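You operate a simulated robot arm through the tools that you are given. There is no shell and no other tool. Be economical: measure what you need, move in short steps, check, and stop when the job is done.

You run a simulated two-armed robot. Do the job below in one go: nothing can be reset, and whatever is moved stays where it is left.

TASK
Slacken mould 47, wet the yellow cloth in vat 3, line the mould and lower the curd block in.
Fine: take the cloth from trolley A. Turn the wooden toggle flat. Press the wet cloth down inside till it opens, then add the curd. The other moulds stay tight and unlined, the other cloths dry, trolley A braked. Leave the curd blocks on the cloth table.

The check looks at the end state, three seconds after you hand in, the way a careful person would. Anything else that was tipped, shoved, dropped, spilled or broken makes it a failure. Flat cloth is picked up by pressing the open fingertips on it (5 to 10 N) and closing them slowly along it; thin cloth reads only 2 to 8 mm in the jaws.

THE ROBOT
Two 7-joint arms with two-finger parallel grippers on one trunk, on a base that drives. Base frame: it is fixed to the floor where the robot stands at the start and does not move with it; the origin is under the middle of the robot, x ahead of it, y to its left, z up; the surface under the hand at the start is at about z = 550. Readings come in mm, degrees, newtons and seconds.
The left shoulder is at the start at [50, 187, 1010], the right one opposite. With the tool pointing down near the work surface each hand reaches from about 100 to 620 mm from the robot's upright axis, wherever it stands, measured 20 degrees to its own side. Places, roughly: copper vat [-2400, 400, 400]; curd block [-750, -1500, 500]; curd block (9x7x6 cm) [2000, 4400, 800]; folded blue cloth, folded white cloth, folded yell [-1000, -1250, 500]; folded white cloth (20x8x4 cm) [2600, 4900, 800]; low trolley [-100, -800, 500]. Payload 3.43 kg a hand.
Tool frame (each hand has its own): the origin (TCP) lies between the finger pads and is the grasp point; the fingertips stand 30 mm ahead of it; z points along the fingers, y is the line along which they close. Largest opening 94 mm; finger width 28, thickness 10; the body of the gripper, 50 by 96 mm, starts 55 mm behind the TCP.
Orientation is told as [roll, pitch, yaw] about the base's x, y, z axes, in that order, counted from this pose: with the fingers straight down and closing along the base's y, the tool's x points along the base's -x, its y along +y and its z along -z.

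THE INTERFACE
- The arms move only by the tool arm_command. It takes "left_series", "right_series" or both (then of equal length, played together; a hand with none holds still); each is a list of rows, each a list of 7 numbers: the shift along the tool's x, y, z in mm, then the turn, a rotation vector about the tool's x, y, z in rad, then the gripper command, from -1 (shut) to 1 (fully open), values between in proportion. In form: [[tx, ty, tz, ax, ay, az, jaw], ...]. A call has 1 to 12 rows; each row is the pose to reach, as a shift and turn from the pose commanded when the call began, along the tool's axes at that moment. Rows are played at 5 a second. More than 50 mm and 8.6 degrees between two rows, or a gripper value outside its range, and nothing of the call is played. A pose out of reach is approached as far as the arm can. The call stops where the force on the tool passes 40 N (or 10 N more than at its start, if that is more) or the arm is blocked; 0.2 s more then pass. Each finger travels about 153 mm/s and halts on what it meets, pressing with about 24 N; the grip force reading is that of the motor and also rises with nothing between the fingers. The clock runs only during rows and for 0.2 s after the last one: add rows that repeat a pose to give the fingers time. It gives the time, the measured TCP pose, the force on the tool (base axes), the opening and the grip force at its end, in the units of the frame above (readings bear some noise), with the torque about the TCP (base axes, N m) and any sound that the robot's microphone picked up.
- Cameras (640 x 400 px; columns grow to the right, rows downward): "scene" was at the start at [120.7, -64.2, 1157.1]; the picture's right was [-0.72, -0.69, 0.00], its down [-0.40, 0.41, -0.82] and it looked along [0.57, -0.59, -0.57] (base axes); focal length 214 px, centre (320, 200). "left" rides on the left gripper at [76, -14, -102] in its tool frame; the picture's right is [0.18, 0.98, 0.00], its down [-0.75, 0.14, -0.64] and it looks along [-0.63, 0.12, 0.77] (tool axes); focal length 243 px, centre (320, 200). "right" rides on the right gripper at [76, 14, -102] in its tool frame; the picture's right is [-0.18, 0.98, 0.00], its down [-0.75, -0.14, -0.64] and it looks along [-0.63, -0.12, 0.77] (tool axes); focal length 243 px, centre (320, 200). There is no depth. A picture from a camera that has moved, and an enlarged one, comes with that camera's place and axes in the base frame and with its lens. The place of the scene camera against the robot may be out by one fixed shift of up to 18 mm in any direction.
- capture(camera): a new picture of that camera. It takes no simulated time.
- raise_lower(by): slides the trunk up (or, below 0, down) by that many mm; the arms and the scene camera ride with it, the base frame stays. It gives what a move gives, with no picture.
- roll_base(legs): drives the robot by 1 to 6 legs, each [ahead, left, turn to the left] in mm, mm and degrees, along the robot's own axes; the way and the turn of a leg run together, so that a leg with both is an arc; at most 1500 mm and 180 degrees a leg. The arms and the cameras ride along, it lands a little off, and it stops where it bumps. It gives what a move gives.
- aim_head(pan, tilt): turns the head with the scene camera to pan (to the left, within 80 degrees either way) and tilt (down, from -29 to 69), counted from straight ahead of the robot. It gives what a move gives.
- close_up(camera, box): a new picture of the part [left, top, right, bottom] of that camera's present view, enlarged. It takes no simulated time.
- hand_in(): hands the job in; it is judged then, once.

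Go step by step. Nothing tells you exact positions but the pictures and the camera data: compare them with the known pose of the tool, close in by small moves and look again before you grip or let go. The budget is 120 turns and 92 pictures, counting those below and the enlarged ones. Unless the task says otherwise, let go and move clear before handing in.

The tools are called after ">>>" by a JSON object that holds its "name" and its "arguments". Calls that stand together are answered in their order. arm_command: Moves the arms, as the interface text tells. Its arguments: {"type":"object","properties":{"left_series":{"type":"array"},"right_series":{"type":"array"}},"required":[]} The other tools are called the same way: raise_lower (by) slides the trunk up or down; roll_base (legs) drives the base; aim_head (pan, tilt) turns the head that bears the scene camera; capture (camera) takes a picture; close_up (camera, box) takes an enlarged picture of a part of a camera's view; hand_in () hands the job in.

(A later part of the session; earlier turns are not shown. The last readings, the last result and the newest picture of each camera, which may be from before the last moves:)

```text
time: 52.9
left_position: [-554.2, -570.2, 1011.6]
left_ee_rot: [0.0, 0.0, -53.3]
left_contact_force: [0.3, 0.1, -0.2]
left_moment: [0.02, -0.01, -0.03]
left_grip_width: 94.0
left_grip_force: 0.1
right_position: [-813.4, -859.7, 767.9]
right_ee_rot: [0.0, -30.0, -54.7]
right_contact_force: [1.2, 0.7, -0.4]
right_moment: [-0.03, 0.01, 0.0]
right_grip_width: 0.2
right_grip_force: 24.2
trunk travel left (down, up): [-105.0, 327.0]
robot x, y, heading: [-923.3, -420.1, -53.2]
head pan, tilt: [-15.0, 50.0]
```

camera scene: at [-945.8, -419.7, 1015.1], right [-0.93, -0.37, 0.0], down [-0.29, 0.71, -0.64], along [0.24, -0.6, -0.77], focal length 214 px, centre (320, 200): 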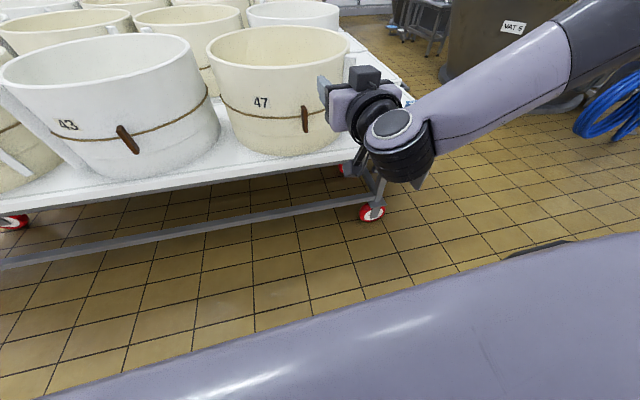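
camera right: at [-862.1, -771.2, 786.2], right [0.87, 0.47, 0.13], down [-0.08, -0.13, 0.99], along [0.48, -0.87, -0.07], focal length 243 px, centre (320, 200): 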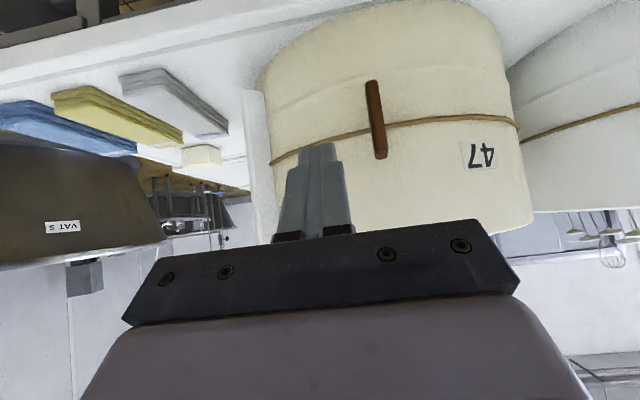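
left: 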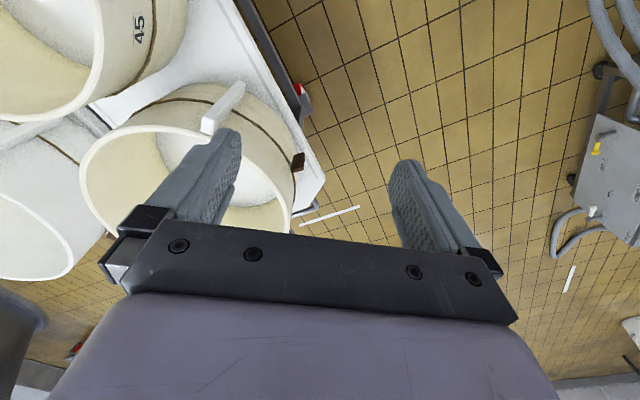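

The 30-degree pose is clean. I'll move to just in front of and left of the toggle's upper end and check.

>>> {"name": "arm_command", "arguments": {"right_series": [[-20, 23, 20, 0, 0, 0, -1], [-40, 46, 42, 0, 0, 0, -1], [-60, 68, 65, 0, 0, 0, -1], [-60, 68, 65, 0, 0, 0, -1]]}}

>>> {"name": "capture", "arguments": {"camera": "right"}}

>>> {"name": "close_up", "arguments": {"camera": "scene", "box": [220, 40, 420, 200]}}

```text
time: 53.9
left_position: [-553.6, -569.6, 1011.5]
left_ee_rot: [0.0, 0.0, -53.3]
left_contact_force: [-0.1, -0.2, 0.3]
left_moment: [0.01, 0.01, 0.01]
left_grip_width: 93.8
left_grip_force: 0.2
right_position: [-741.4, -898.4, 749.7]
right_ee_rot: [0.1, -30.1, -54.6]
right_contact_force: [-0.8, -0.4, 0.2]
right_moment: [0.01, 0.01, -0.02]
right_grip_width: 0.0
right_grip_force: 24.0
right hand out of reach, approached as far as the arm can: row 2, 3, 4
trunk travel left (down, up): [-105.0, 327.0]
robot x, y, heading: [-921.4, -419.6, -53.4]
head pan, tilt: [-15.0, 50.0]
```

```text
59 pictures are left
camera right: at [-798.9, -794.5, 800.9], right [0.89, 0.44, 0.09], down [0.08, -0.35, 0.93], along [0.44, -0.83, -0.35], focal length 243 px, centre (320, 200)
```

right: 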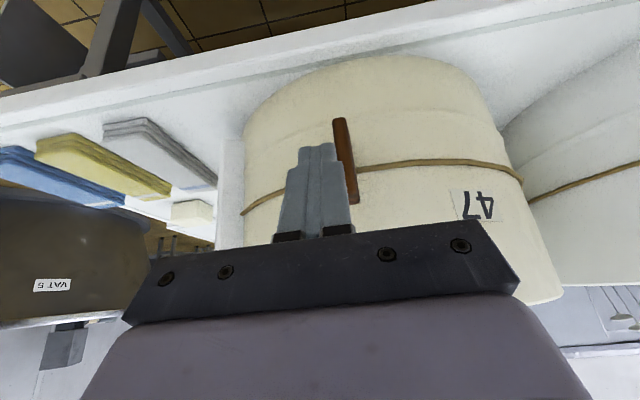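

```text
2.50 times, centred on (320, 120) of scene
camera zoom: at [-856.5, -540.3, 1015.1], right [-0.93, -0.37, 0.0], down [-0.28, 0.71, -0.64], along [0.24, -0.6, -0.77], focal length 536 px, centre (320, 400)
```

zoom: 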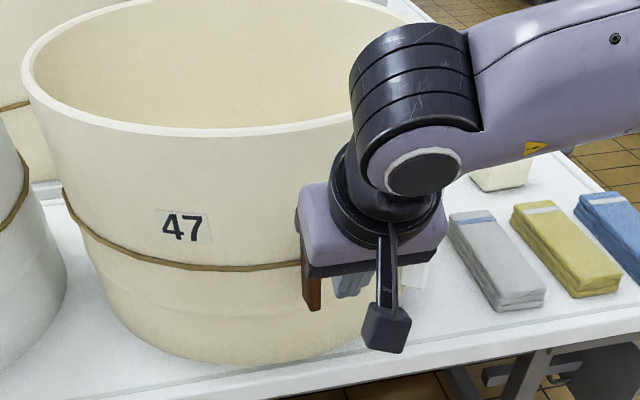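

The right hand cannot come far enough inwards; I'll shift the hand right by 120 mm and the base left by the same, so the toggle falls more to the right hand's own side.

>>> {"name": "arm_command", "arguments": {"right_series": [[14, -40, -8, 0, 0, 0, -1], [28, -80, -16, 0, 0, 0, -1], [28, -120, -16, 0, 0, 0, -1], [28, -120, -16, 0, 0, 0, -1]]}}

>>> {"name": "roll_base", "arguments": {"legs": [[0, 120, 0]]}}

```text
time: 54.9
left_position: [-554.2, -569.4, 1011.7]
left_ee_rot: [-0.1, 0.1, -53.3]
left_contact_force: [-0.2, -0.9, -0.5]
left_moment: [-0.01, -0.03, -0.01]
left_grip_width: 94.0
left_grip_force: 0.1
right_position: [-860.8, -940.9, 753.9]
right_ee_rot: [0.0, -30.1, -54.5]
right_contact_force: [0.7, -0.2, -0.8]
right_moment: [-0.01, 0.0, 0.0]
right_grip_width: 0.0
right_grip_force: 23.6
trunk travel left (down, up): [-105.0, 327.0]
robot x, y, heading: [-922.7, -420.7, -53.2]
head pan, tilt: [-15.0, 50.0]
```

```text
time: 56.6
left_position: [-457.8, -498.4, 1011.8]
left_ee_rot: [-0.1, 0.0, -53.2]
left_contact_force: [-0.9, -0.8, -0.1]
left_moment: [0.02, -0.01, -0.02]
left_grip_width: 94.1
left_grip_force: 0.1
right_position: [-764.5, -869.8, 752.9]
right_ee_rot: [0.0, -30.0, -54.5]
right_contact_force: [0.1, -0.9, 0.6]
right_moment: [0.02, 0.01, -0.01]
right_grip_width: 0.1
right_grip_force: 24.3
trunk travel left (down, up): [-105.0, 327.0]
robot x, y, heading: [-824.1, -350.2, -53.3]
head pan, tilt: [-15.0, 50.0]
```

I'll move in to the pre-push point again.

>>> {"name": "arm_command", "arguments": {"right_series": [[-14, 11, 12, 0, 0, 0, -1], [-28, 22, 24, 0, 0, 0, -1], [-42, 33, 37, 0, 0, 0, -1], [-42, 33, 37, 0, 0, 0, -1]]}}

>>> {"name": "capture", "arguments": {"camera": "right"}}

```text
time: 57.6
left_position: [-458.1, -497.3, 1010.9]
left_ee_rot: [-0.1, 0.0, -53.1]
left_contact_force: [-1.0, 0.3, 0.1]
left_moment: [0.04, 0.02, 0.02]
left_grip_width: 93.8
left_grip_force: 0.1
right_position: [-702.5, -895.5, 741.4]
right_ee_rot: [-0.1, -30.1, -54.5]
right_contact_force: [-0.1, 0.6, 0.4]
right_moment: [0.01, 0.01, -0.02]
right_grip_width: 0.0
right_grip_force: 23.8
trunk travel left (down, up): [-105.0, 327.0]
robot x, y, heading: [-824.4, -348.9, -53.4]
head pan, tilt: [-15.0, 50.0]
```

```text
57 pictures are left
camera right: at [-759.8, -792.0, 793.4], right [0.89, 0.44, 0.09], down [0.08, -0.35, 0.93], along [0.44, -0.83, -0.35], focal length 243 px, centre (320, 200)
```

right: 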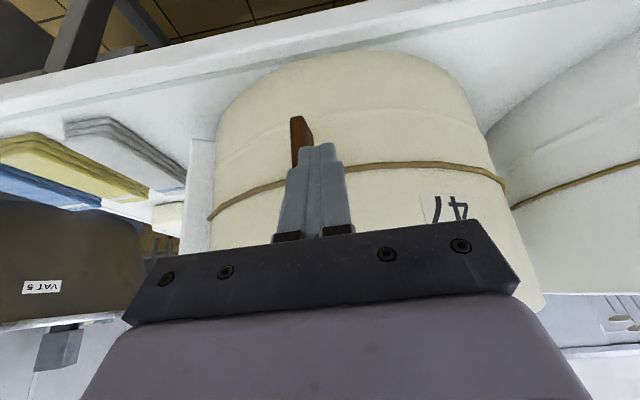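

The slat stands just right of the fingertips, its outer edge near (-690, -951). I'll slide in 31 mm beside it and begin pushing its top to the right, watching the force.

>>> {"name": "arm_command", "arguments": {"right_series": [[-13, 4, 8, 0, 0, 0, -1], [-26, 7, 15, 0, 0, 0, -1], [-28, 1, 14, 0, 0, 0, -1], [-30, -5, 14, 0, 0, 0, -1], [-32, -11, 15, 0, 0, 0, -1], [-32, -17, 15, 0, 0, 0, -1]]}}

>>> {"name": "capture", "arguments": {"camera": "right"}}

```text
time: 59.0
left_position: [-457.4, -497.5, 1013.4]
left_ee_rot: [-0.1, -0.1, -53.1]
left_contact_force: [0.3, 0.7, 0.0]
left_moment: [-0.01, 0.02, -0.01]
left_grip_width: 94.1
left_grip_force: 0.1
right_position: [-697.2, -934.8, 746.3]
right_ee_rot: [-0.1, -30.1, -54.4]
right_contact_force: [2.6, 2.2, 0.5]
right_moment: [0.0, -0.07, 0.08]
right_grip_width: 0.0
right_grip_force: 24.2
trunk travel left (down, up): [-105.0, 327.0]
robot x, y, heading: [-826.9, -348.5, -53.3]
head pan, tilt: [-15.0, 50.0]
```

```text
56 pictures are left
camera right: at [-754.8, -831.3, 796.7], right [0.89, 0.44, 0.09], down [0.08, -0.35, 0.93], along [0.44, -0.83, -0.35], focal length 243 px, centre (320, 200)
```

right: 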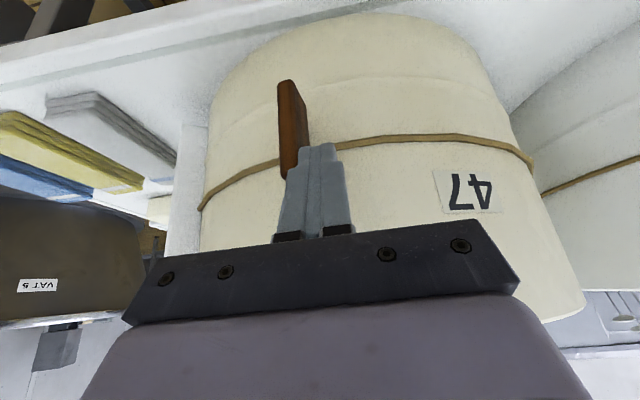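

Light contact (about 3 N) shows the finger is against the slat. I'll continue along the arc to lay it over.

>>> {"name": "arm_command", "arguments": {"right_series": [[0, -6, 3, 0, 0, 0, -1], [0, -11, 6, 0, 0, 0, -1], [2, -19, 13, 0, 0, 0, -1], [4, -25, 19, 0, 0, 0, -1], [4, -25, 19, 0, 0, 0, -1]]}}

>>> {"name": "capture", "arguments": {"camera": "right"}}

```text
time: 60.2
left_position: [-457.0, -497.8, 1013.2]
left_ee_rot: [-0.1, 0.1, -53.2]
left_contact_force: [0.5, -0.4, 0.0]
left_moment: [0.02, 0.01, -0.04]
left_grip_width: 93.9
left_grip_force: 0.1
right_position: [-716.5, -953.6, 725.0]
right_ee_rot: [0.0, -30.0, -54.5]
right_contact_force: [1.8, 1.5, 0.3]
right_moment: [-0.02, 0.03, 0.06]
right_grip_width: 0.0
right_grip_force: 23.8
trunk travel left (down, up): [-105.0, 327.0]
robot x, y, heading: [-825.3, -352.2, -53.2]
head pan, tilt: [-15.0, 50.0]
```

```text
55 pictures are left
camera right: at [-773.2, -850.9, 776.3], right [0.89, 0.44, 0.09], down [0.08, -0.35, 0.93], along [0.44, -0.83, -0.35], focal length 243 px, centre (320, 200)
```

right: 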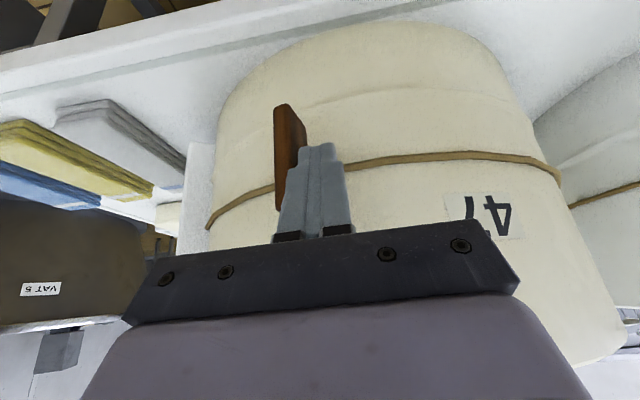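

The slat is still upright but seems shifted or turned about its own length; I need a wider look before pushing further.

>>> {"name": "close_up", "arguments": {"camera": "scene", "box": [240, 20, 480, 180]}}

>>> {"name": "close_up", "arguments": {"camera": "right", "box": [200, 60, 400, 240]}}

```text
2.50 times, centred on (360, 100) of scene
camera zoom: at [-760.4, -468.8, 1015.0], right [-0.93, -0.37, 0.0], down [-0.28, 0.71, -0.64], along [0.24, -0.6, -0.77], focal length 536 px, centre (220, 450)
```

zoom: 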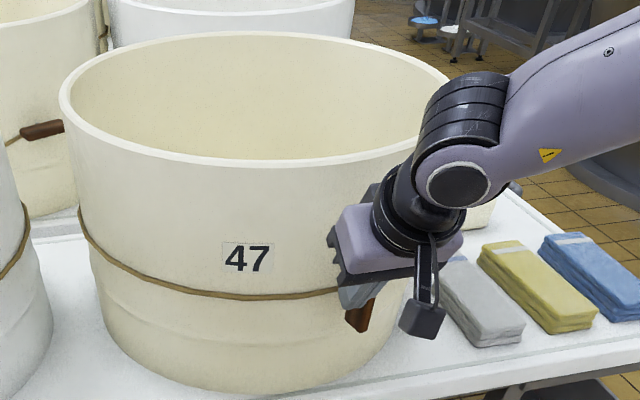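

```text
2.22 times, centred on (300, 150) of right
camera zoom: at [-773.2, -850.9, 776.3], right [0.89, 0.44, 0.09], down [0.08, -0.35, 0.93], along [0.44, -0.83, -0.35], focal length 539 px, centre (364, 311)
```

zoom: 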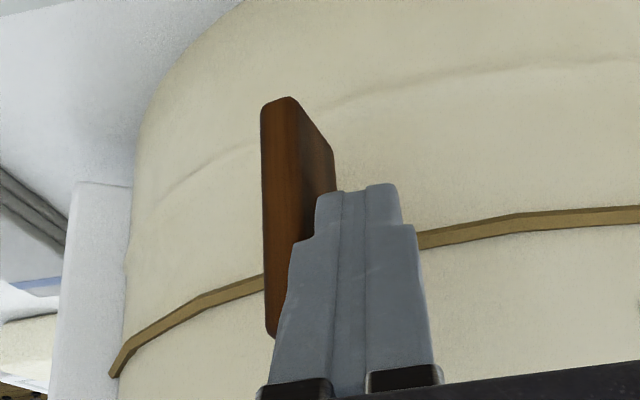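

I'll withdraw the fingers and look at the slat unobstructed.

>>> {"name": "arm_command", "arguments": {"right_series": [[20, 5, -15, 0, 0, 0, -1], [40, 10, -40, 0, 0, 0, -1], [60, 10, -70, 0, 0, 0, -1], [60, 10, -70, 0, 0, 0, -1]]}}

>>> {"name": "close_up", "arguments": {"camera": "right", "box": [140, 0, 580, 275]}}

>>> {"name": "close_up", "arguments": {"camera": "scene", "box": [240, 20, 480, 180]}}

```text
time: 61.2
left_position: [-457.4, -496.9, 1012.9]
left_ee_rot: [-0.1, -0.2, -53.3]
left_contact_force: [0.6, -0.4, 0.4]
left_moment: [-0.02, 0.0, -0.03]
left_grip_width: 94.1
left_grip_force: 0.1
right_position: [-758.9, -880.3, 754.2]
right_ee_rot: [0.0, -30.1, -54.5]
right_contact_force: [-0.9, 0.5, 1.1]
right_moment: [-0.03, 0.02, 0.03]
right_grip_width: 0.1
right_grip_force: 23.9
trunk travel left (down, up): [-105.0, 327.0]
robot x, y, heading: [-824.8, -352.4, -53.1]
head pan, tilt: [-15.0, 50.0]
```

```text
1.45 times, centred on (360, 138) of right
camera zoom: at [-815.9, -776.4, 805.3], right [0.89, 0.44, 0.09], down [0.08, -0.35, 0.93], along [0.44, -0.83, -0.35], focal length 353 px, centre (262, 291)
```

zoom: 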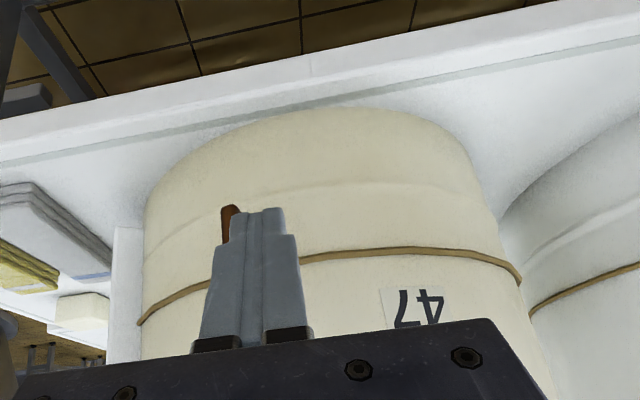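

```text
2.50 times, centred on (360, 100) of scene
camera zoom: at [-760.5, -468.8, 1015.1], right [-0.93, -0.37, 0.0], down [-0.28, 0.71, -0.64], along [0.24, -0.6, -0.77], focal length 536 px, centre (220, 450)
```

zoom: 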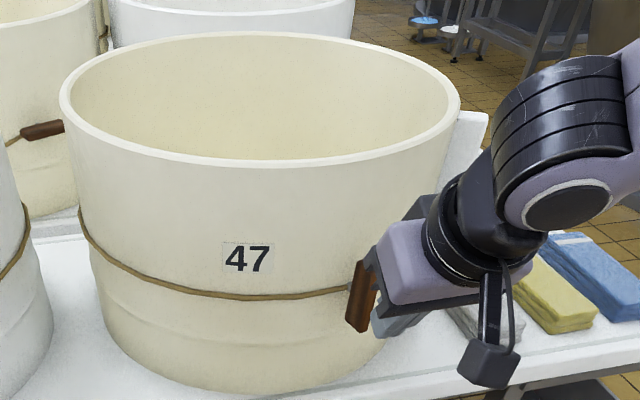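

Mould 47 itself turned about 10 degrees on the table under a 3 N push, slat still upright; so I must grip the slat and twist it instead. I'll open the jaws, yaw to face the wall squarely, and come in front of the slat at about (-717, -980, 690).

>>> {"name": "arm_command", "arguments": {"right_series": [[-10, -9, 8, -0.028, 0, -0.049, -0.5], [-21, -18, 17, -0.056, 0, -0.098, 0], [-31, -27, 25, -0.085, 0, -0.148, 0.1], [-42, -36, 33, -0.113, 0, -0.197, 0.1], [-42, -36, 33, -0.113, 0, -0.197, 0.1]]}}

>>> {"name": "capture", "arguments": {"camera": "right"}}

```text
time: 62.4
left_position: [-457.4, -497.6, 1012.0]
left_ee_rot: [0.0, -0.1, -53.2]
left_contact_force: [0.2, 0.3, 0.0]
left_moment: [0.02, 0.02, -0.03]
left_grip_width: 94.1
left_grip_force: 0.1
right_position: [-756.4, -942.3, 750.4]
right_ee_rot: [-0.1, -30.1, -41.4]
right_contact_force: [-0.8, -0.1, -0.6]
right_moment: [0.01, -0.01, -0.03]
right_grip_width: 52.2
right_grip_force: 0.1
trunk travel left (down, up): [-105.0, 327.0]
robot x, y, heading: [-826.5, -348.2, -53.4]
head pan, tilt: [-15.0, 50.0]
```

```text
50 pictures are left
camera right: at [-834.4, -854.0, 800.8], right [0.77, 0.63, 0.09], down [0.15, -0.32, 0.93], along [0.62, -0.7, -0.35], focal length 243 px, centre (320, 200)
```

right: 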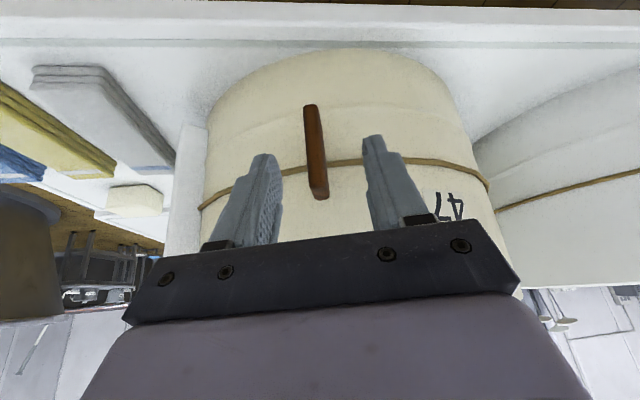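

The slat stands neatly between the open fingers. I'll move in over it and close.

>>> {"name": "arm_command", "arguments": {"right_series": [[-8, -3, 18, 0, 0, 0, 0.1], [-16, -6, 36, 0, 0, 0, 0.1], [-23, -8, 53, 0, 0, 0, 0.1], [-23, -8, 53, 0, 0, 0, -0.3], [-23, -8, 53, 0, 0, 0, -1], [-23, -8, 53, 0, 0, 0, -1]]}}

>>> {"name": "capture", "arguments": {"camera": "right"}}

```text
time: 63.8
left_position: [-457.4, -497.9, 1012.4]
left_ee_rot: [-0.2, 0.0, -53.2]
left_contact_force: [0.3, 0.4, -0.7]
left_moment: [-0.01, 0.0, -0.01]
left_grip_width: 94.0
left_grip_force: 0.3
right_position: [-725.0, -977.5, 714.3]
right_ee_rot: [0.0, -30.1, -41.4]
right_contact_force: [0.3, 1.7, 0.3]
right_moment: [-0.31, -0.42, -0.38]
right_grip_width: 17.5
right_grip_force: 24.9
trunk travel left (down, up): [-105.0, 327.0]
robot x, y, heading: [-824.9, -347.7, -53.2]
head pan, tilt: [-15.0, 50.0]
```

```text
49 pictures are left
camera right: at [-804.4, -889.3, 766.1], right [0.77, 0.63, 0.09], down [0.15, -0.32, 0.93], along [0.62, -0.7, -0.35], focal length 243 px, centre (320, 200)
```

right: 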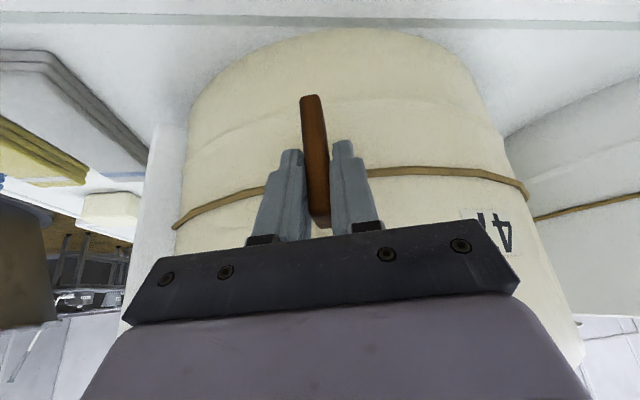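

The slat is gripped (17.5 mm). I'll twist it about the wall's inward axis, top towards the right, first about 50 degrees.

>>> {"name": "arm_command", "arguments": {"right_series": [[0.1, -3, 0.2, -0.124, 0, 0.071, -1], [0.4, -5.9, 0.7, -0.247, 0, 0.143, -1], [1, -8.7, 1.6, -0.371, 0, 0.214, -1], [1.7, -11.4, 2.9, -0.494, 0, 0.286, -1], [2.6, -13.8, 4.4, -0.618, 0, 0.357, -1], [3.6, -15.9, 6.2, -0.742, 0, 0.428, -1], [3.6, -15.9, 6.2, -0.742, 0, 0.428, -1]]}}

>>> {"name": "capture", "arguments": {"camera": "right"}}

```text
time: 65.4
left_position: [-458.3, -498.2, 1012.3]
left_ee_rot: [-0.2, -0.1, -53.1]
left_contact_force: [-1.1, -0.5, -0.4]
left_moment: [-0.02, -0.01, 0.01]
left_grip_width: 94.3
left_grip_force: 0.1
right_position: [-736.9, -904.1, 784.5]
right_ee_rot: [53.0, -19.1, -65.3]
right_contact_force: [0.4, 0.5, -0.6]
right_moment: [0.02, -0.02, 0.0]
right_grip_width: 0.2
right_grip_force: 23.8
right hand out of reach, approached as far as the arm can: row 3, 4, 5, 6, 7
trunk travel left (down, up): [-105.0, 327.0]
robot x, y, heading: [-826.1, -353.0, -53.3]
head pan, tilt: [-15.0, 50.0]
```

```text
48 pictures are left
camera right: at [-843.7, -847.4, 828.7], right [0.5, 0.32, 0.8], down [-0.28, -0.82, 0.51], along [0.82, -0.48, -0.32], focal length 243 px, centre (320, 200)
```

right: 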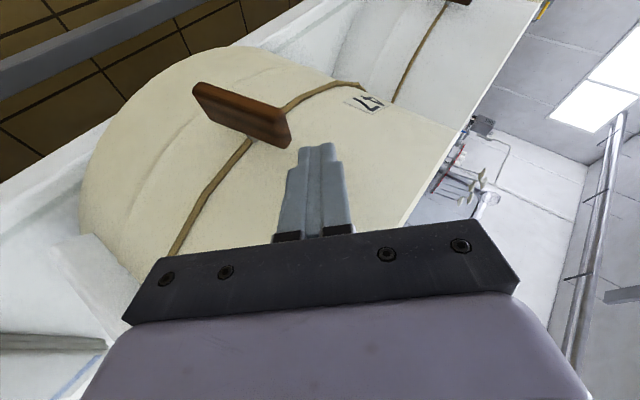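

The arm ran out of reach during the twist and slipped off, possibly dragging the mould. I must check the mould's place at once.

>>> {"name": "capture", "arguments": {"camera": "scene"}}

```text
47 pictures are left
camera scene: at [-760.5, -468.8, 1015.1], right [-0.93, -0.37, 0.0], down [-0.28, 0.71, -0.64], along [0.24, -0.6, -0.77], focal length 214 px, centre (320, 200)
```

scene: 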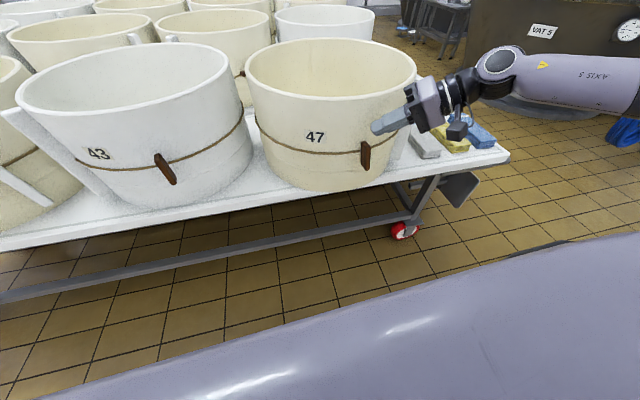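

Mould 47 was pulled some 80 mm towards me, close to the trolley edge but stable, not touching 43. I'll enlarge the slat to see whether it turned at all, and test in free air how the hand can roll.

>>> {"name": "close_up", "arguments": {"camera": "scene", "box": [290, 90, 440, 210]}}

>>> {"name": "arm_command", "arguments": {"right_series": [[0, 0, -40, 0, 0, 0, -1], [0, 0, -80, 0, 0, 0, -1], [0, 0, -100, 0, 0, 0, -1]]}}

```text
3.33 times, centred on (365, 150) of scene
camera zoom: at [-760.5, -468.8, 1015.1], right [-0.93, -0.37, 0.0], down [-0.28, 0.71, -0.64], along [0.24, -0.6, -0.77], focal length 715 px, centre (170, 367)
```

zoom: 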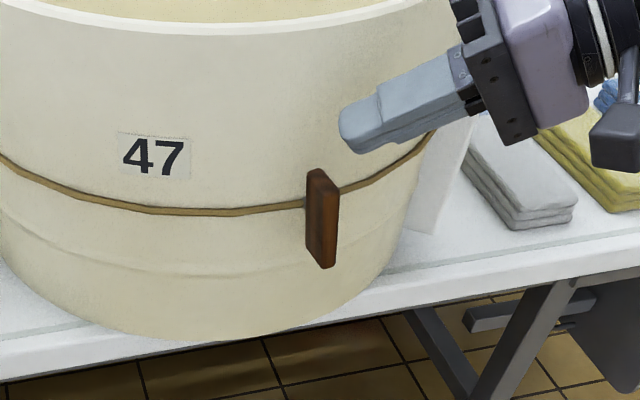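

```text
time: 66.2
left_position: [-458.9, -497.8, 1012.4]
left_ee_rot: [-0.2, -0.1, -53.2]
left_contact_force: [-0.9, 0.8, 0.6]
left_moment: [0.03, -0.03, 0.0]
left_grip_width: 94.0
left_grip_force: 0.1
right_position: [-817.1, -919.7, 837.7]
right_ee_rot: [53.1, -19.2, -64.9]
right_contact_force: [0.7, 0.1, 0.0]
right_moment: [0.01, 0.04, -0.02]
right_grip_width: 0.0
right_grip_force: 24.0
trunk travel left (down, up): [-105.0, 327.0]
robot x, y, heading: [-825.9, -350.3, -53.2]
head pan, tilt: [-15.0, 50.0]
```

The rolled orientation was reached exactly; only the height was lacking, so lowering the trunk further will fix it. I'll roll the hand back, then lower the trunk by 100.

>>> {"name": "arm_command", "arguments": {"right_series": [[0, 0, 0, 0.124, 0, -0.071, -1], [0, 0, 0, 0.247, 0, -0.143, -1], [0, 0, 0, 0.371, 0, -0.214, -1], [0, 0, 0, 0.494, 0, -0.286, -0.5], [0, 0, 0, 0.618, 0, -0.357, 0], [0, 0, 0, 0.742, 0, -0.428, 0.1], [0, 0, 0, 0.742, 0, -0.428, 0.1]]}}

>>> {"name": "raise_lower", "arguments": {"by": -103}}

>>> {"name": "capture", "arguments": {"camera": "right"}}

```text
time: 67.8
left_position: [-458.2, -497.3, 1012.2]
left_ee_rot: [0.0, 0.0, -53.1]
left_contact_force: [-0.3, -1.4, 0.7]
left_moment: [0.0, 0.02, 0.01]
left_grip_width: 94.1
left_grip_force: 0.1
right_position: [-817.0, -919.5, 839.0]
right_ee_rot: [-0.2, -30.1, -41.4]
right_contact_force: [-0.8, 0.1, 0.0]
right_moment: [0.02, -0.01, 0.0]
right_grip_width: 51.9
right_grip_force: 0.1
trunk travel left (down, up): [-105.0, 327.0]
robot x, y, heading: [-826.4, -350.7, -53.4]
head pan, tilt: [-15.0, 50.0]
```

```text
time: 69.1
left_position: [-458.7, -497.4, 910.3]
left_ee_rot: [0.0, -0.1, -53.1]
left_contact_force: [0.5, -0.7, 0.6]
left_moment: [-0.01, -0.02, 0.03]
left_grip_width: 93.9
left_grip_force: 0.1
right_position: [-815.9, -916.8, 734.4]
right_ee_rot: [-0.1, -30.1, -41.3]
right_contact_force: [-0.6, -0.1, -0.3]
right_moment: [0.03, 0.01, -0.04]
right_grip_width: 51.9
right_grip_force: 0.0
trunk travel left (down, up): [-2.0, 430.0]
robot x, y, heading: [-824.9, -343.3, -53.3]
head pan, tilt: [-15.0, 50.0]
```

```text
45 pictures are left
camera right: at [-894.8, -830.0, 786.5], right [0.77, 0.63, 0.09], down [0.15, -0.32, 0.93], along [0.62, -0.7, -0.35], focal length 243 px, centre (320, 200)
```

right: 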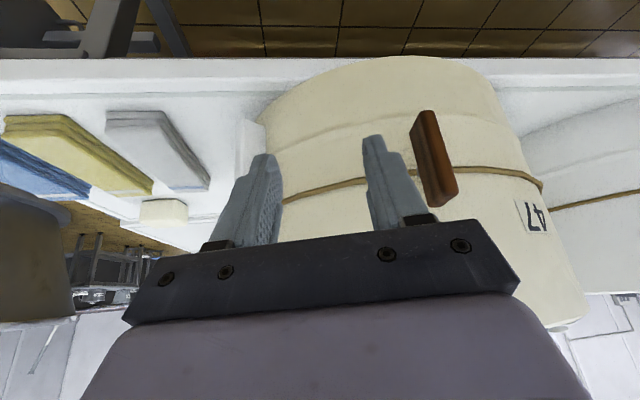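

The slat is now about (-704, -898, 690). I'll move left to stand in front of it.

>>> {"name": "arm_command", "arguments": {"right_series": [[-7, 29, 0, 0, 0, 0, 0.1], [-14, 58, 0, 0, 0, 0, 0.1], [-21, 88, -1, 0, 0, 0, 0.1], [-21, 88, -1, 0, 0, 0, 0.1]]}}

>>> {"name": "capture", "arguments": {"camera": "right"}}

```text
time: 70.1
left_position: [-457.5, -497.3, 907.5]
left_ee_rot: [-0.1, 0.0, -53.3]
left_contact_force: [0.3, 0.4, 0.2]
left_moment: [0.0, -0.01, 0.02]
left_grip_width: 93.8
left_grip_force: 0.0
right_position: [-742.5, -861.0, 745.0]
right_ee_rot: [-0.1, -30.1, -41.5]
right_contact_force: [0.8, -0.2, -0.7]
right_moment: [0.01, 0.02, 0.02]
right_grip_width: 51.7
right_grip_force: 0.1
trunk travel left (down, up): [-2.0, 430.0]
robot x, y, heading: [-827.2, -348.4, -53.2]
head pan, tilt: [-15.0, 50.0]
```

```text
44 pictures are left
camera right: at [-821.7, -773.5, 796.7], right [0.77, 0.63, 0.09], down [0.15, -0.32, 0.93], along [0.62, -0.7, -0.35], focal length 243 px, centre (320, 200)
```

right: 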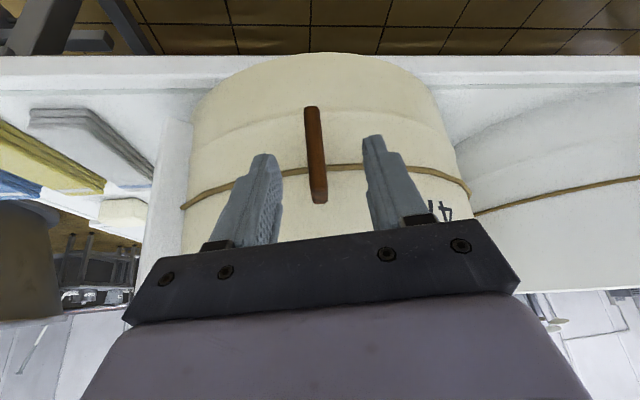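

The geometry matches the earlier good approach; I'll go in, grip, and twist the first 25 degrees.

>>> {"name": "arm_command", "arguments": {"right_series": [[-8, -3, 18, 0, 0, 0, 0.1], [-16, -6, 36, 0, 0, 0, 0.1], [-23, -8, 53, 0, 0, 0, 0.1], [-23, -8, 53, 0, 0, 0, -0.3], [-23, -8, 53, 0, 0, 0, -1], [-23, -8, 53, 0, 0, 0, -1]]}}

>>> {"name": "arm_command", "arguments": {"right_series": [[0.1, -3, 0.2, -0.124, 0, 0.071, -1], [0.4, -5.9, 0.7, -0.247, 0, 0.143, -1], [1, -8.7, 1.6, -0.371, 0, 0.214, -1]]}}

```text
time: 71.5
left_position: [-457.4, -498.0, 908.5]
left_ee_rot: [-0.1, -0.1, -53.2]
left_contact_force: [0.3, -0.6, 0.3]
left_moment: [0.0, 0.03, 0.04]
left_grip_width: 94.0
left_grip_force: 0.0
right_position: [-715.3, -900.8, 712.3]
right_ee_rot: [0.0, -30.1, -41.5]
right_contact_force: [1.3, 2.8, 1.4]
right_moment: [0.44, 0.31, -0.6]
right_grip_width: 19.6
right_grip_force: 24.1
trunk travel left (down, up): [-2.0, 430.0]
robot x, y, heading: [-825.9, -346.6, -53.1]
head pan, tilt: [-15.0, 50.0]
```

```text
time: 72.3
left_position: [-457.1, -496.9, 909.5]
left_ee_rot: [-0.1, -0.1, -53.2]
left_contact_force: [0.2, -0.2, 0.1]
left_moment: [0.0, 0.0, 0.0]
left_grip_width: 94.2
left_grip_force: 0.1
right_position: [-719.4, -906.5, 713.6]
right_ee_rot: [27.8, -27.6, -54.8]
right_contact_force: [-0.8, 6.5, 11.4]
right_moment: [-1.24, 0.82, 0.02]
right_grip_width: 36.1
right_grip_force: 24.0
trunk travel left (down, up): [-2.0, 430.0]
robot x, y, heading: [-822.9, -351.1, -53.2]
head pan, tilt: [-15.0, 50.0]
```

The pose is now reachable, but the jaws are being wedged open to 36 mm, meaning the slat resists. I'll look.

>>> {"name": "capture", "arguments": {"camera": "right"}}

>>> {"name": "close_up", "arguments": {"camera": "scene", "box": [260, 0, 460, 160]}}

```text
43 pictures are left
camera right: at [-813.7, -835.4, 764.4], right [0.68, 0.54, 0.49], down [-0.09, -0.6, 0.79], along [0.73, -0.59, -0.36], focal length 243 px, centre (320, 200)
```

right: 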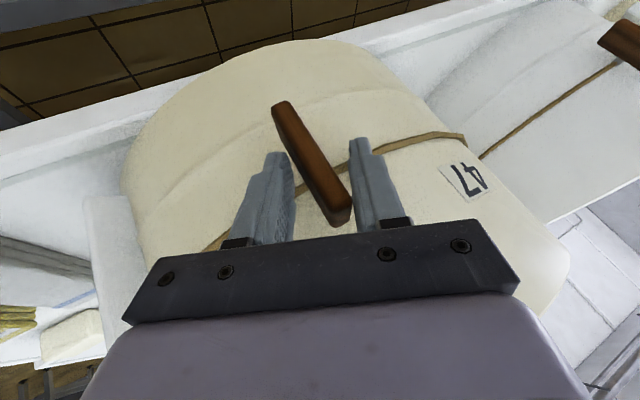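

```text
2.50 times, centred on (360, 80) of scene
camera zoom: at [-760.4, -467.7, 912.5], right [-0.93, -0.37, 0.0], down [-0.28, 0.71, -0.64], along [0.24, -0.6, -0.77], focal length 536 px, centre (220, 500)
```

zoom: 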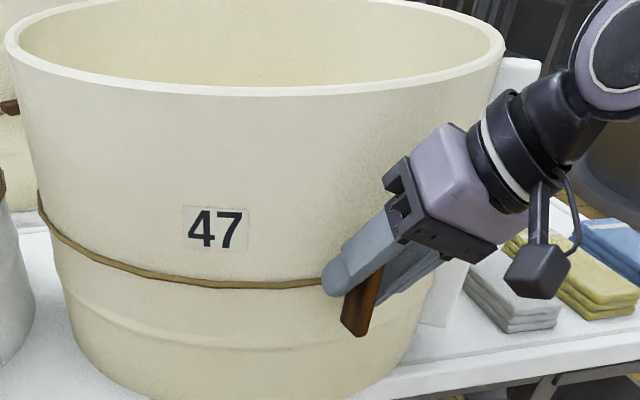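

The slat has leaned a little but resists strongly (about 1.5 N m), perhaps because this is the tightening direction. I'll turn the other way and compare the torque.

>>> {"name": "arm_command", "arguments": {"right_series": [[0.1, 3, 0.2, 0.124, 0, -0.071, -1], [0.4, 5.9, 0.7, 0.247, 0, -0.143, -1], [1, 8.7, 1.6, 0.371, 0, -0.214, -1], [1.7, 11.4, 2.9, 0.494, 0, -0.286, -1], [2.6, 13.8, 4.4, 0.618, 0, -0.357, -1], [3.6, 15.9, 6.3, 0.742, 0, -0.428, -1]]}}

>>> {"name": "capture", "arguments": {"camera": "right"}}

```text
time: 73.7
left_position: [-457.7, -498.1, 909.7]
left_ee_rot: [-0.1, 0.0, -53.2]
left_contact_force: [0.5, -0.5, -0.2]
left_moment: [-0.01, 0.03, -0.04]
left_grip_width: 94.2
left_grip_force: 0.0
right_position: [-708.9, -892.5, 709.4]
right_ee_rot: [-27.8, -27.0, -27.9]
right_contact_force: [-1.9, 0.6, -4.7]
right_moment: [0.19, 0.16, -0.74]
right_grip_width: 18.9
right_grip_force: 24.3
trunk travel left (down, up): [-2.0, 430.0]
robot x, y, heading: [-824.7, -348.5, -53.4]
head pan, tilt: [-15.0, 50.0]
```

```text
41 pictures are left
camera right: at [-774.3, -790.4, 750.2], right [0.74, 0.59, -0.33], down [0.42, -0.03, 0.91], along [0.53, -0.81, -0.27], focal length 243 px, centre (320, 200)
```

right: 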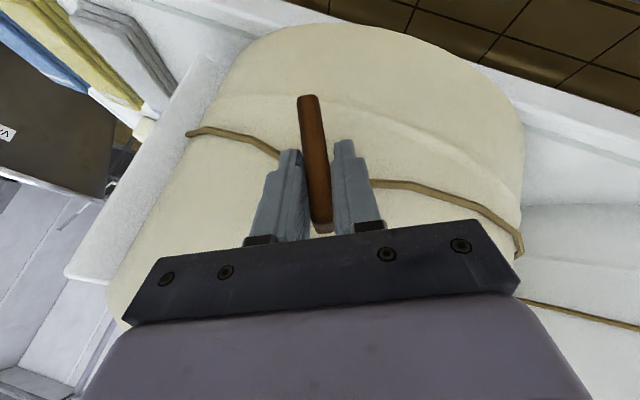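

That direction turns freely with the fingers and little torque. I'll go on the same way.

>>> {"name": "arm_command", "arguments": {"right_series": [[0.1, 3, 0.2, 0.124, 0, -0.071, -1], [0.4, 5.9, 0.7, 0.247, 0, -0.143, -1], [1, 8.7, 1.6, 0.371, 0, -0.214, -1], [1.7, 11.4, 2.9, 0.494, 0, -0.286, -1]]}}

```text
time: 74.7
left_position: [-457.0, -497.9, 908.3]
left_ee_rot: [-0.1, 0.0, -53.2]
left_contact_force: [-0.7, -0.7, 0.0]
left_moment: [0.02, 0.03, -0.01]
left_grip_width: 94.1
left_grip_force: 0.0
right_position: [-730.9, -895.8, 709.6]
right_ee_rot: [-60.9, -15.7, -15.3]
right_contact_force: [3.4, -2.0, -6.7]
right_moment: [-0.31, -0.47, 0.14]
right_grip_width: 17.7
right_grip_force: 23.9
right hand out of reach, approached as far as the arm can: row 3, 4
trunk travel left (down, up): [-2.0, 430.0]
robot x, y, heading: [-824.3, -348.4, -53.0]
head pan, tilt: [-15.0, 50.0]
```

Gripped turn went to roughly 57 degrees before reaching the arm's limit. I'll let go, back out, roll the hand upright again, and look; the rest can be done by pressing the raised end down.

>>> {"name": "arm_command", "arguments": {"right_series": [[0, 0, 0, 0, 0, 0, 0.2], [0, 0, 0, 0, 0, 0, 0.3], [0, 0, -30, 0, 0, 0, 0.3], [0, 0, -60, 0, 0, 0, 0.3], [0, 0, -85, 0, 0, 0, 0.3]]}}

>>> {"name": "arm_command", "arguments": {"right_series": [[0, 0, 0, -0.124, 0, 0.071, 0], [0, 0, 0, -0.247, 0, 0.143, -0.5], [0, 0, 0, -0.371, 0, 0.214, -1], [0, 0, 0, -0.494, 0, 0.286, -1], [0, 0, 0, -0.618, 0, 0.357, -1], [0, 0, 0, -0.742, 0, 0.428, -1], [0, 0, 0, -0.866, 0, 0.5, -1], [0, 0, 0, -0.866, 0, 0.5, -1]]}}

>>> {"name": "capture", "arguments": {"camera": "right"}}

>>> {"name": "close_up", "arguments": {"camera": "scene", "box": [220, 0, 460, 180]}}

```text
time: 75.9
left_position: [-458.0, -497.4, 908.7]
left_ee_rot: [-0.1, -0.1, -53.1]
left_contact_force: [-0.8, -0.9, 0.4]
left_moment: [0.0, 0.0, -0.03]
left_grip_width: 94.2
left_grip_force: 0.1
right_position: [-746.7, -847.7, 751.4]
right_ee_rot: [-60.7, -15.6, -15.5]
right_contact_force: [-0.1, 0.5, 0.0]
right_moment: [-0.01, -0.02, -0.03]
right_grip_width: 60.9
right_grip_force: 0.0
right hand out of reach, approached as far as the arm can: row 3, 4, 5
trunk travel left (down, up): [-2.0, 430.0]
robot x, y, heading: [-826.9, -349.0, -53.4]
head pan, tilt: [-15.0, 50.0]
```

```text
time: 77.7
left_position: [-458.0, -498.4, 909.0]
left_ee_rot: [0.0, 0.0, -53.2]
left_contact_force: [-0.3, 0.8, 0.6]
left_moment: [-0.02, 0.0, 0.01]
left_grip_width: 94.0
left_grip_force: 0.0
right_position: [-747.7, -850.1, 749.8]
right_ee_rot: [0.2, -30.1, -41.6]
right_contact_force: [-0.4, 0.2, 0.3]
right_moment: [0.0, 0.0, -0.01]
right_grip_width: 0.1
right_grip_force: 24.8
trunk travel left (down, up): [-2.0, 430.0]
robot x, y, heading: [-825.7, -347.2, -53.2]
head pan, tilt: [-15.0, 50.0]
```

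```text
40 pictures are left
camera right: at [-827.0, -761.9, 799.7], right [0.77, 0.63, 0.09], down [0.15, -0.33, 0.93], along [0.62, -0.7, -0.35], focal length 243 px, centre (320, 200)
```

right: 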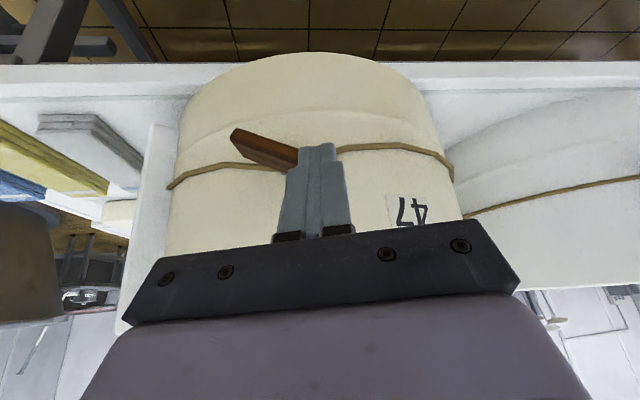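

```text
2.22 times, centred on (340, 90) of scene
camera zoom: at [-760.5, -468.8, 912.1], right [-0.93, -0.37, 0.0], down [-0.28, 0.71, -0.64], along [0.24, -0.6, -0.77], focal length 477 px, centre (276, 444)
```

zoom: 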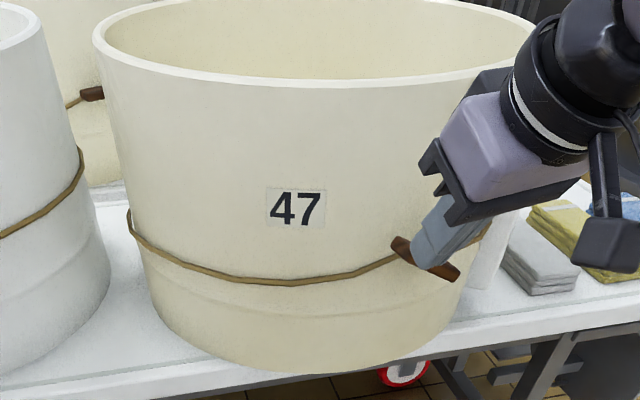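

The cord has slackened and the slat lies about 30 degrees off level, left end high. I'll set the closed fingertips over the raised left end and press it down.

>>> {"name": "arm_command", "arguments": {"right_series": [[-10, 0, -17, 0, 0, 0, -1], [-24, -2, -6, 0, 0, 0, -1], [-37, -4, 5, 0, 0, 0, -1], [-32, -4, 14, 0, 0, 0, -1], [-27, -4, 22, 0, 0, 0, -1], [-22, -4, 31, 0, 0, 0, -1], [-17, -4, 40, 0, 0, 0, -1]]}}

>>> {"name": "capture", "arguments": {"camera": "right"}}

>>> {"name": "close_up", "arguments": {"camera": "scene", "box": [300, 60, 440, 160]}}

```text
time: 79.4
left_position: [-458.6, -497.4, 910.4]
left_ee_rot: [-0.1, -0.2, -53.2]
left_contact_force: [-0.2, 0.8, 0.3]
left_moment: [-0.03, 0.02, 0.03]
left_grip_width: 93.9
left_grip_force: 0.0
right_position: [-722.8, -877.0, 732.6]
right_ee_rot: [-0.1, -31.6, -41.3]
right_contact_force: [-5.0, 5.7, 15.1]
right_moment: [0.02, 0.19, -0.04]
right_grip_width: 0.0
right_grip_force: 24.0
trunk travel left (down, up): [-2.0, 430.0]
robot x, y, heading: [-826.3, -346.8, -53.3]
head pan, tilt: [-15.0, 50.0]
stopped in row 7 (right hand): the force on the tool passed its limit at 43 N (the readings are from after the stop); the commanded pose is now the measured one
```

```text
38 pictures are left
camera right: at [-803.0, -787.9, 781.7], right [0.77, 0.63, 0.1], down [0.14, -0.31, 0.94], along [0.63, -0.71, -0.32], focal length 243 px, centre (320, 200)
```

right: 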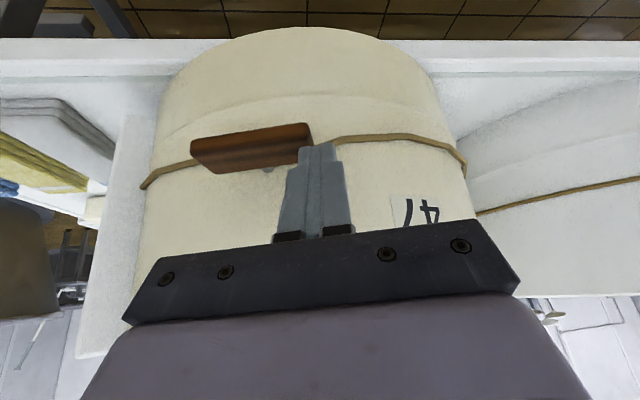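

```text
4.00 times, centred on (370, 110) of scene
camera zoom: at [-761.3, -467.5, 912.4], right [-0.93, -0.37, 0.0], down [-0.28, 0.71, -0.64], along [0.24, -0.6, -0.76], focal length 858 px, centre (120, 560)
```

zoom: 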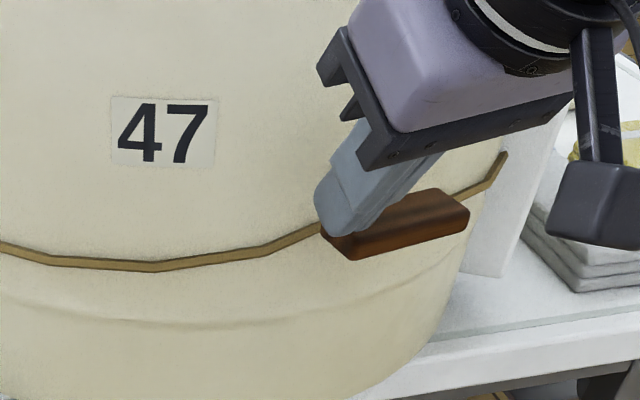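

The slat now lies level along the slack cord. I'll draw the hand back and up, raise the trunk, and check the whole mould and trolley edge.

>>> {"name": "arm_command", "arguments": {"right_series": [[0, 0, -40, 0, 0, 0, -1], [30, 0, -70, 0, 0, 0, -1], [60, 0, -100, 0, 0, 0, -1]]}}

>>> {"name": "raise_lower", "arguments": {"by": 220}}

>>> {"name": "capture", "arguments": {"camera": "scene"}}

```text
time: 80.2
left_position: [-456.5, -498.2, 909.1]
left_ee_rot: [-0.2, 0.0, -53.2]
left_contact_force: [0.0, -0.5, 0.1]
left_moment: [0.05, -0.01, 0.0]
left_grip_width: 94.1
left_grip_force: 0.1
right_position: [-803.7, -811.5, 784.2]
right_ee_rot: [0.0, -31.0, -41.4]
right_contact_force: [-0.6, -0.5, -0.4]
right_moment: [0.02, 0.02, 0.01]
right_grip_width: 0.1
right_grip_force: 24.4
trunk travel left (down, up): [-2.0, 430.0]
robot x, y, heading: [-825.8, -351.8, -53.3]
head pan, tilt: [-15.0, 50.0]
```

```text
time: 82.5
left_position: [-458.1, -497.9, 1128.3]
left_ee_rot: [-0.1, -0.1, -53.3]
left_contact_force: [0.4, 0.3, -1.2]
left_moment: [0.02, 0.0, 0.0]
left_grip_width: 94.3
left_grip_force: 0.0
right_position: [-803.5, -811.4, 1003.1]
right_ee_rot: [0.0, -31.0, -41.4]
right_contact_force: [0.4, 0.4, 0.1]
right_moment: [-0.03, 0.01, -0.02]
right_grip_width: 0.0
right_grip_force: 23.9
trunk travel left (down, up): [-222.0, 210.0]
robot x, y, heading: [-826.7, -347.2, -53.1]
head pan, tilt: [-15.0, 50.0]
```

```text
36 pictures are left
camera scene: at [-760.8, -468.8, 1132.0], right [-0.93, -0.37, 0.0], down [-0.28, 0.71, -0.64], along [0.24, -0.6, -0.77], focal length 214 px, centre (320, 200)
```

scene: 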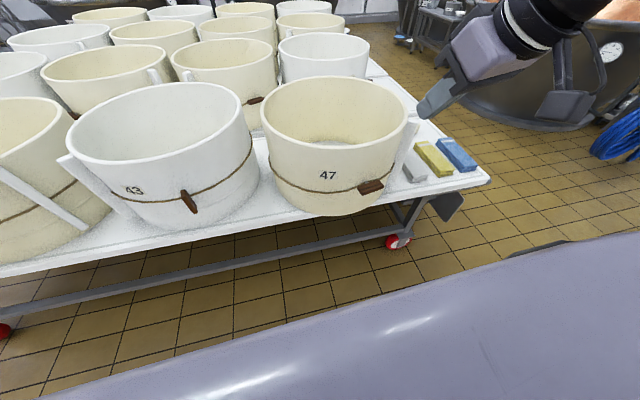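

The slackened mould's foot is flush with the trolley's near edge. I'll shift the base left, bring the closed fingers to the wall low down, and push the mould back inwards by about 60 mm to its old line.

>>> {"name": "roll_base", "arguments": {"legs": [[0, 100, 0]]}}

>>> {"name": "arm_command", "arguments": {"right_series": [[11, -1, 42, 0, 0, 0, -1], [22, -2, 84, 0, 0, 0, -1], [33, -4, 125, 0, 0, 0, -1], [44, -5, 167, 0, 0, 0, -1], [55, -6, 209, 0, 0, 0, -1], [66, -7, 250, 0, 0, 0, -1], [77, -9, 292, 0, 0, 0, -1], [88, -10, 334, 0, 0, 0, -1], [88, -10, 334, 0, 0, 0, -1]]}}

>>> {"name": "capture", "arguments": {"camera": "right"}}

```text
time: 84.0
left_position: [-376.3, -437.0, 1129.3]
left_ee_rot: [-0.1, -0.2, -53.1]
left_contact_force: [-0.8, -0.1, -0.5]
left_moment: [0.02, 0.02, 0.02]
left_grip_width: 94.0
left_grip_force: 0.1
right_position: [-722.1, -750.2, 1004.0]
right_ee_rot: [-0.2, -31.0, -41.2]
right_contact_force: [-0.1, -0.7, -0.2]
right_moment: [-0.02, -0.01, -0.03]
right_grip_width: 0.0
right_grip_force: 23.6
trunk travel left (down, up): [-222.0, 210.0]
robot x, y, heading: [-746.4, -291.0, -53.3]
head pan, tilt: [-15.0, 50.0]
```

```text
time: 86.0
left_position: [-377.8, -437.8, 1129.1]
left_ee_rot: [0.0, 0.0, -53.0]
left_contact_force: [0.6, -0.4, 0.8]
left_moment: [-0.02, 0.03, 0.01]
left_grip_width: 93.9
left_grip_force: 0.1
right_position: [-665.1, -820.4, 687.3]
right_ee_rot: [0.0, -31.0, -41.2]
right_contact_force: [-0.6, -0.3, -0.7]
right_moment: [0.03, 0.02, 0.01]
right_grip_width: 0.0
right_grip_force: 24.4
right hand out of reach, approached as far as the arm can: row 8, 9
trunk travel left (down, up): [-222.0, 210.0]
robot x, y, heading: [-743.0, -289.6, -53.1]
head pan, tilt: [-15.0, 50.0]
```

```text
35 pictures are left
camera right: at [-744.3, -733.2, 736.2], right [0.77, 0.64, 0.09], down [0.14, -0.31, 0.94], along [0.63, -0.71, -0.33], focal length 243 px, centre (320, 200)
```

right: 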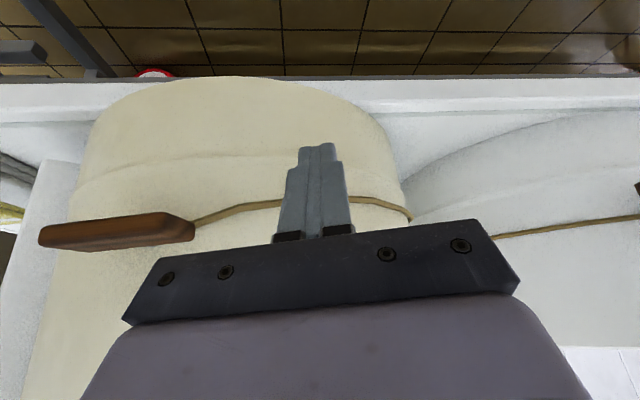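

The slat is level and the cord loose. I'll now push the mould gently inwards.

>>> {"name": "arm_command", "arguments": {"right_series": [[-17, -5, 10, 0, 0, 0, -1], [-33, -10, 20, 0, 0, 0, -1], [-46, -13, 28, 0, 0, 0, -1], [-58, -17, 35, 0, 0, 0, -1], [-70, -20, 42, 0, 0, 0, -1], [-79, -23, 47, 0, 0, 0, -1], [-87, -25, 52, 0, 0, 0, -1]]}}

>>> {"name": "capture", "arguments": {"camera": "right"}}

>>> {"name": "capture", "arguments": {"camera": "scene"}}

```text
time: 87.6
left_position: [-377.2, -438.1, 1128.5]
left_ee_rot: [-0.1, 0.0, -53.2]
left_contact_force: [-0.9, -0.4, -0.1]
left_moment: [0.0, 0.02, 0.02]
left_grip_width: 94.1
left_grip_force: 0.2
right_position: [-636.1, -895.7, 720.3]
right_ee_rot: [-0.1, -31.1, -41.2]
right_contact_force: [-0.5, 2.5, -2.5]
right_moment: [0.12, 0.07, 0.04]
right_grip_width: 0.0
right_grip_force: 24.1
right hand out of reach, approached as far as the arm can: row 1, 2, 3, 4, 5, 6, 7
trunk travel left (down, up): [-222.0, 210.0]
robot x, y, heading: [-748.3, -294.6, -53.1]
head pan, tilt: [-15.0, 50.0]
```

```text
34 pictures are left
camera right: at [-715.7, -808.2, 768.4], right [0.77, 0.64, 0.09], down [0.14, -0.31, 0.94], along [0.63, -0.71, -0.33], focal length 243 px, centre (320, 200)
```

right: 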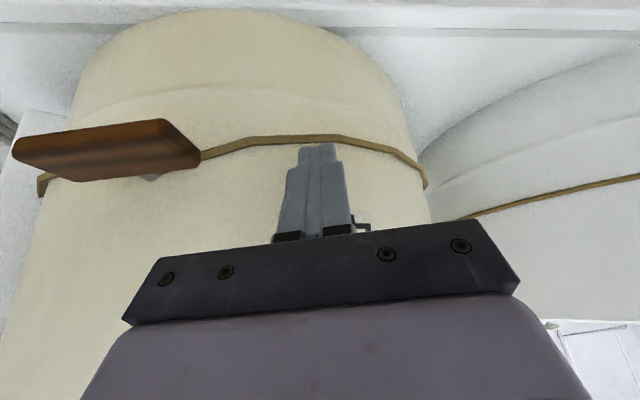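

```text
33 pictures are left
camera scene: at [-680.3, -408.7, 1132.1], right [-0.93, -0.37, 0.0], down [-0.28, 0.71, -0.64], along [0.24, -0.6, -0.77], focal length 214 px, centre (320, 200)
```

scene: 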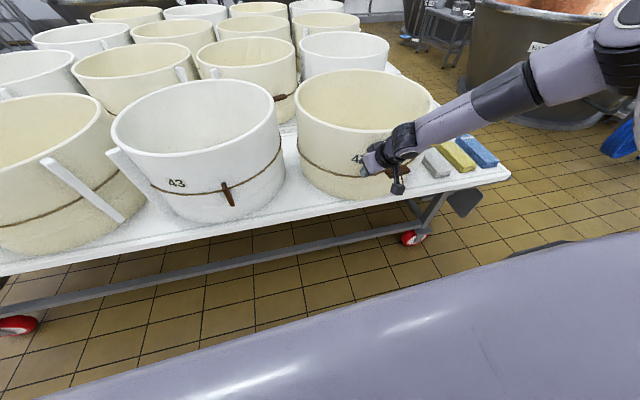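

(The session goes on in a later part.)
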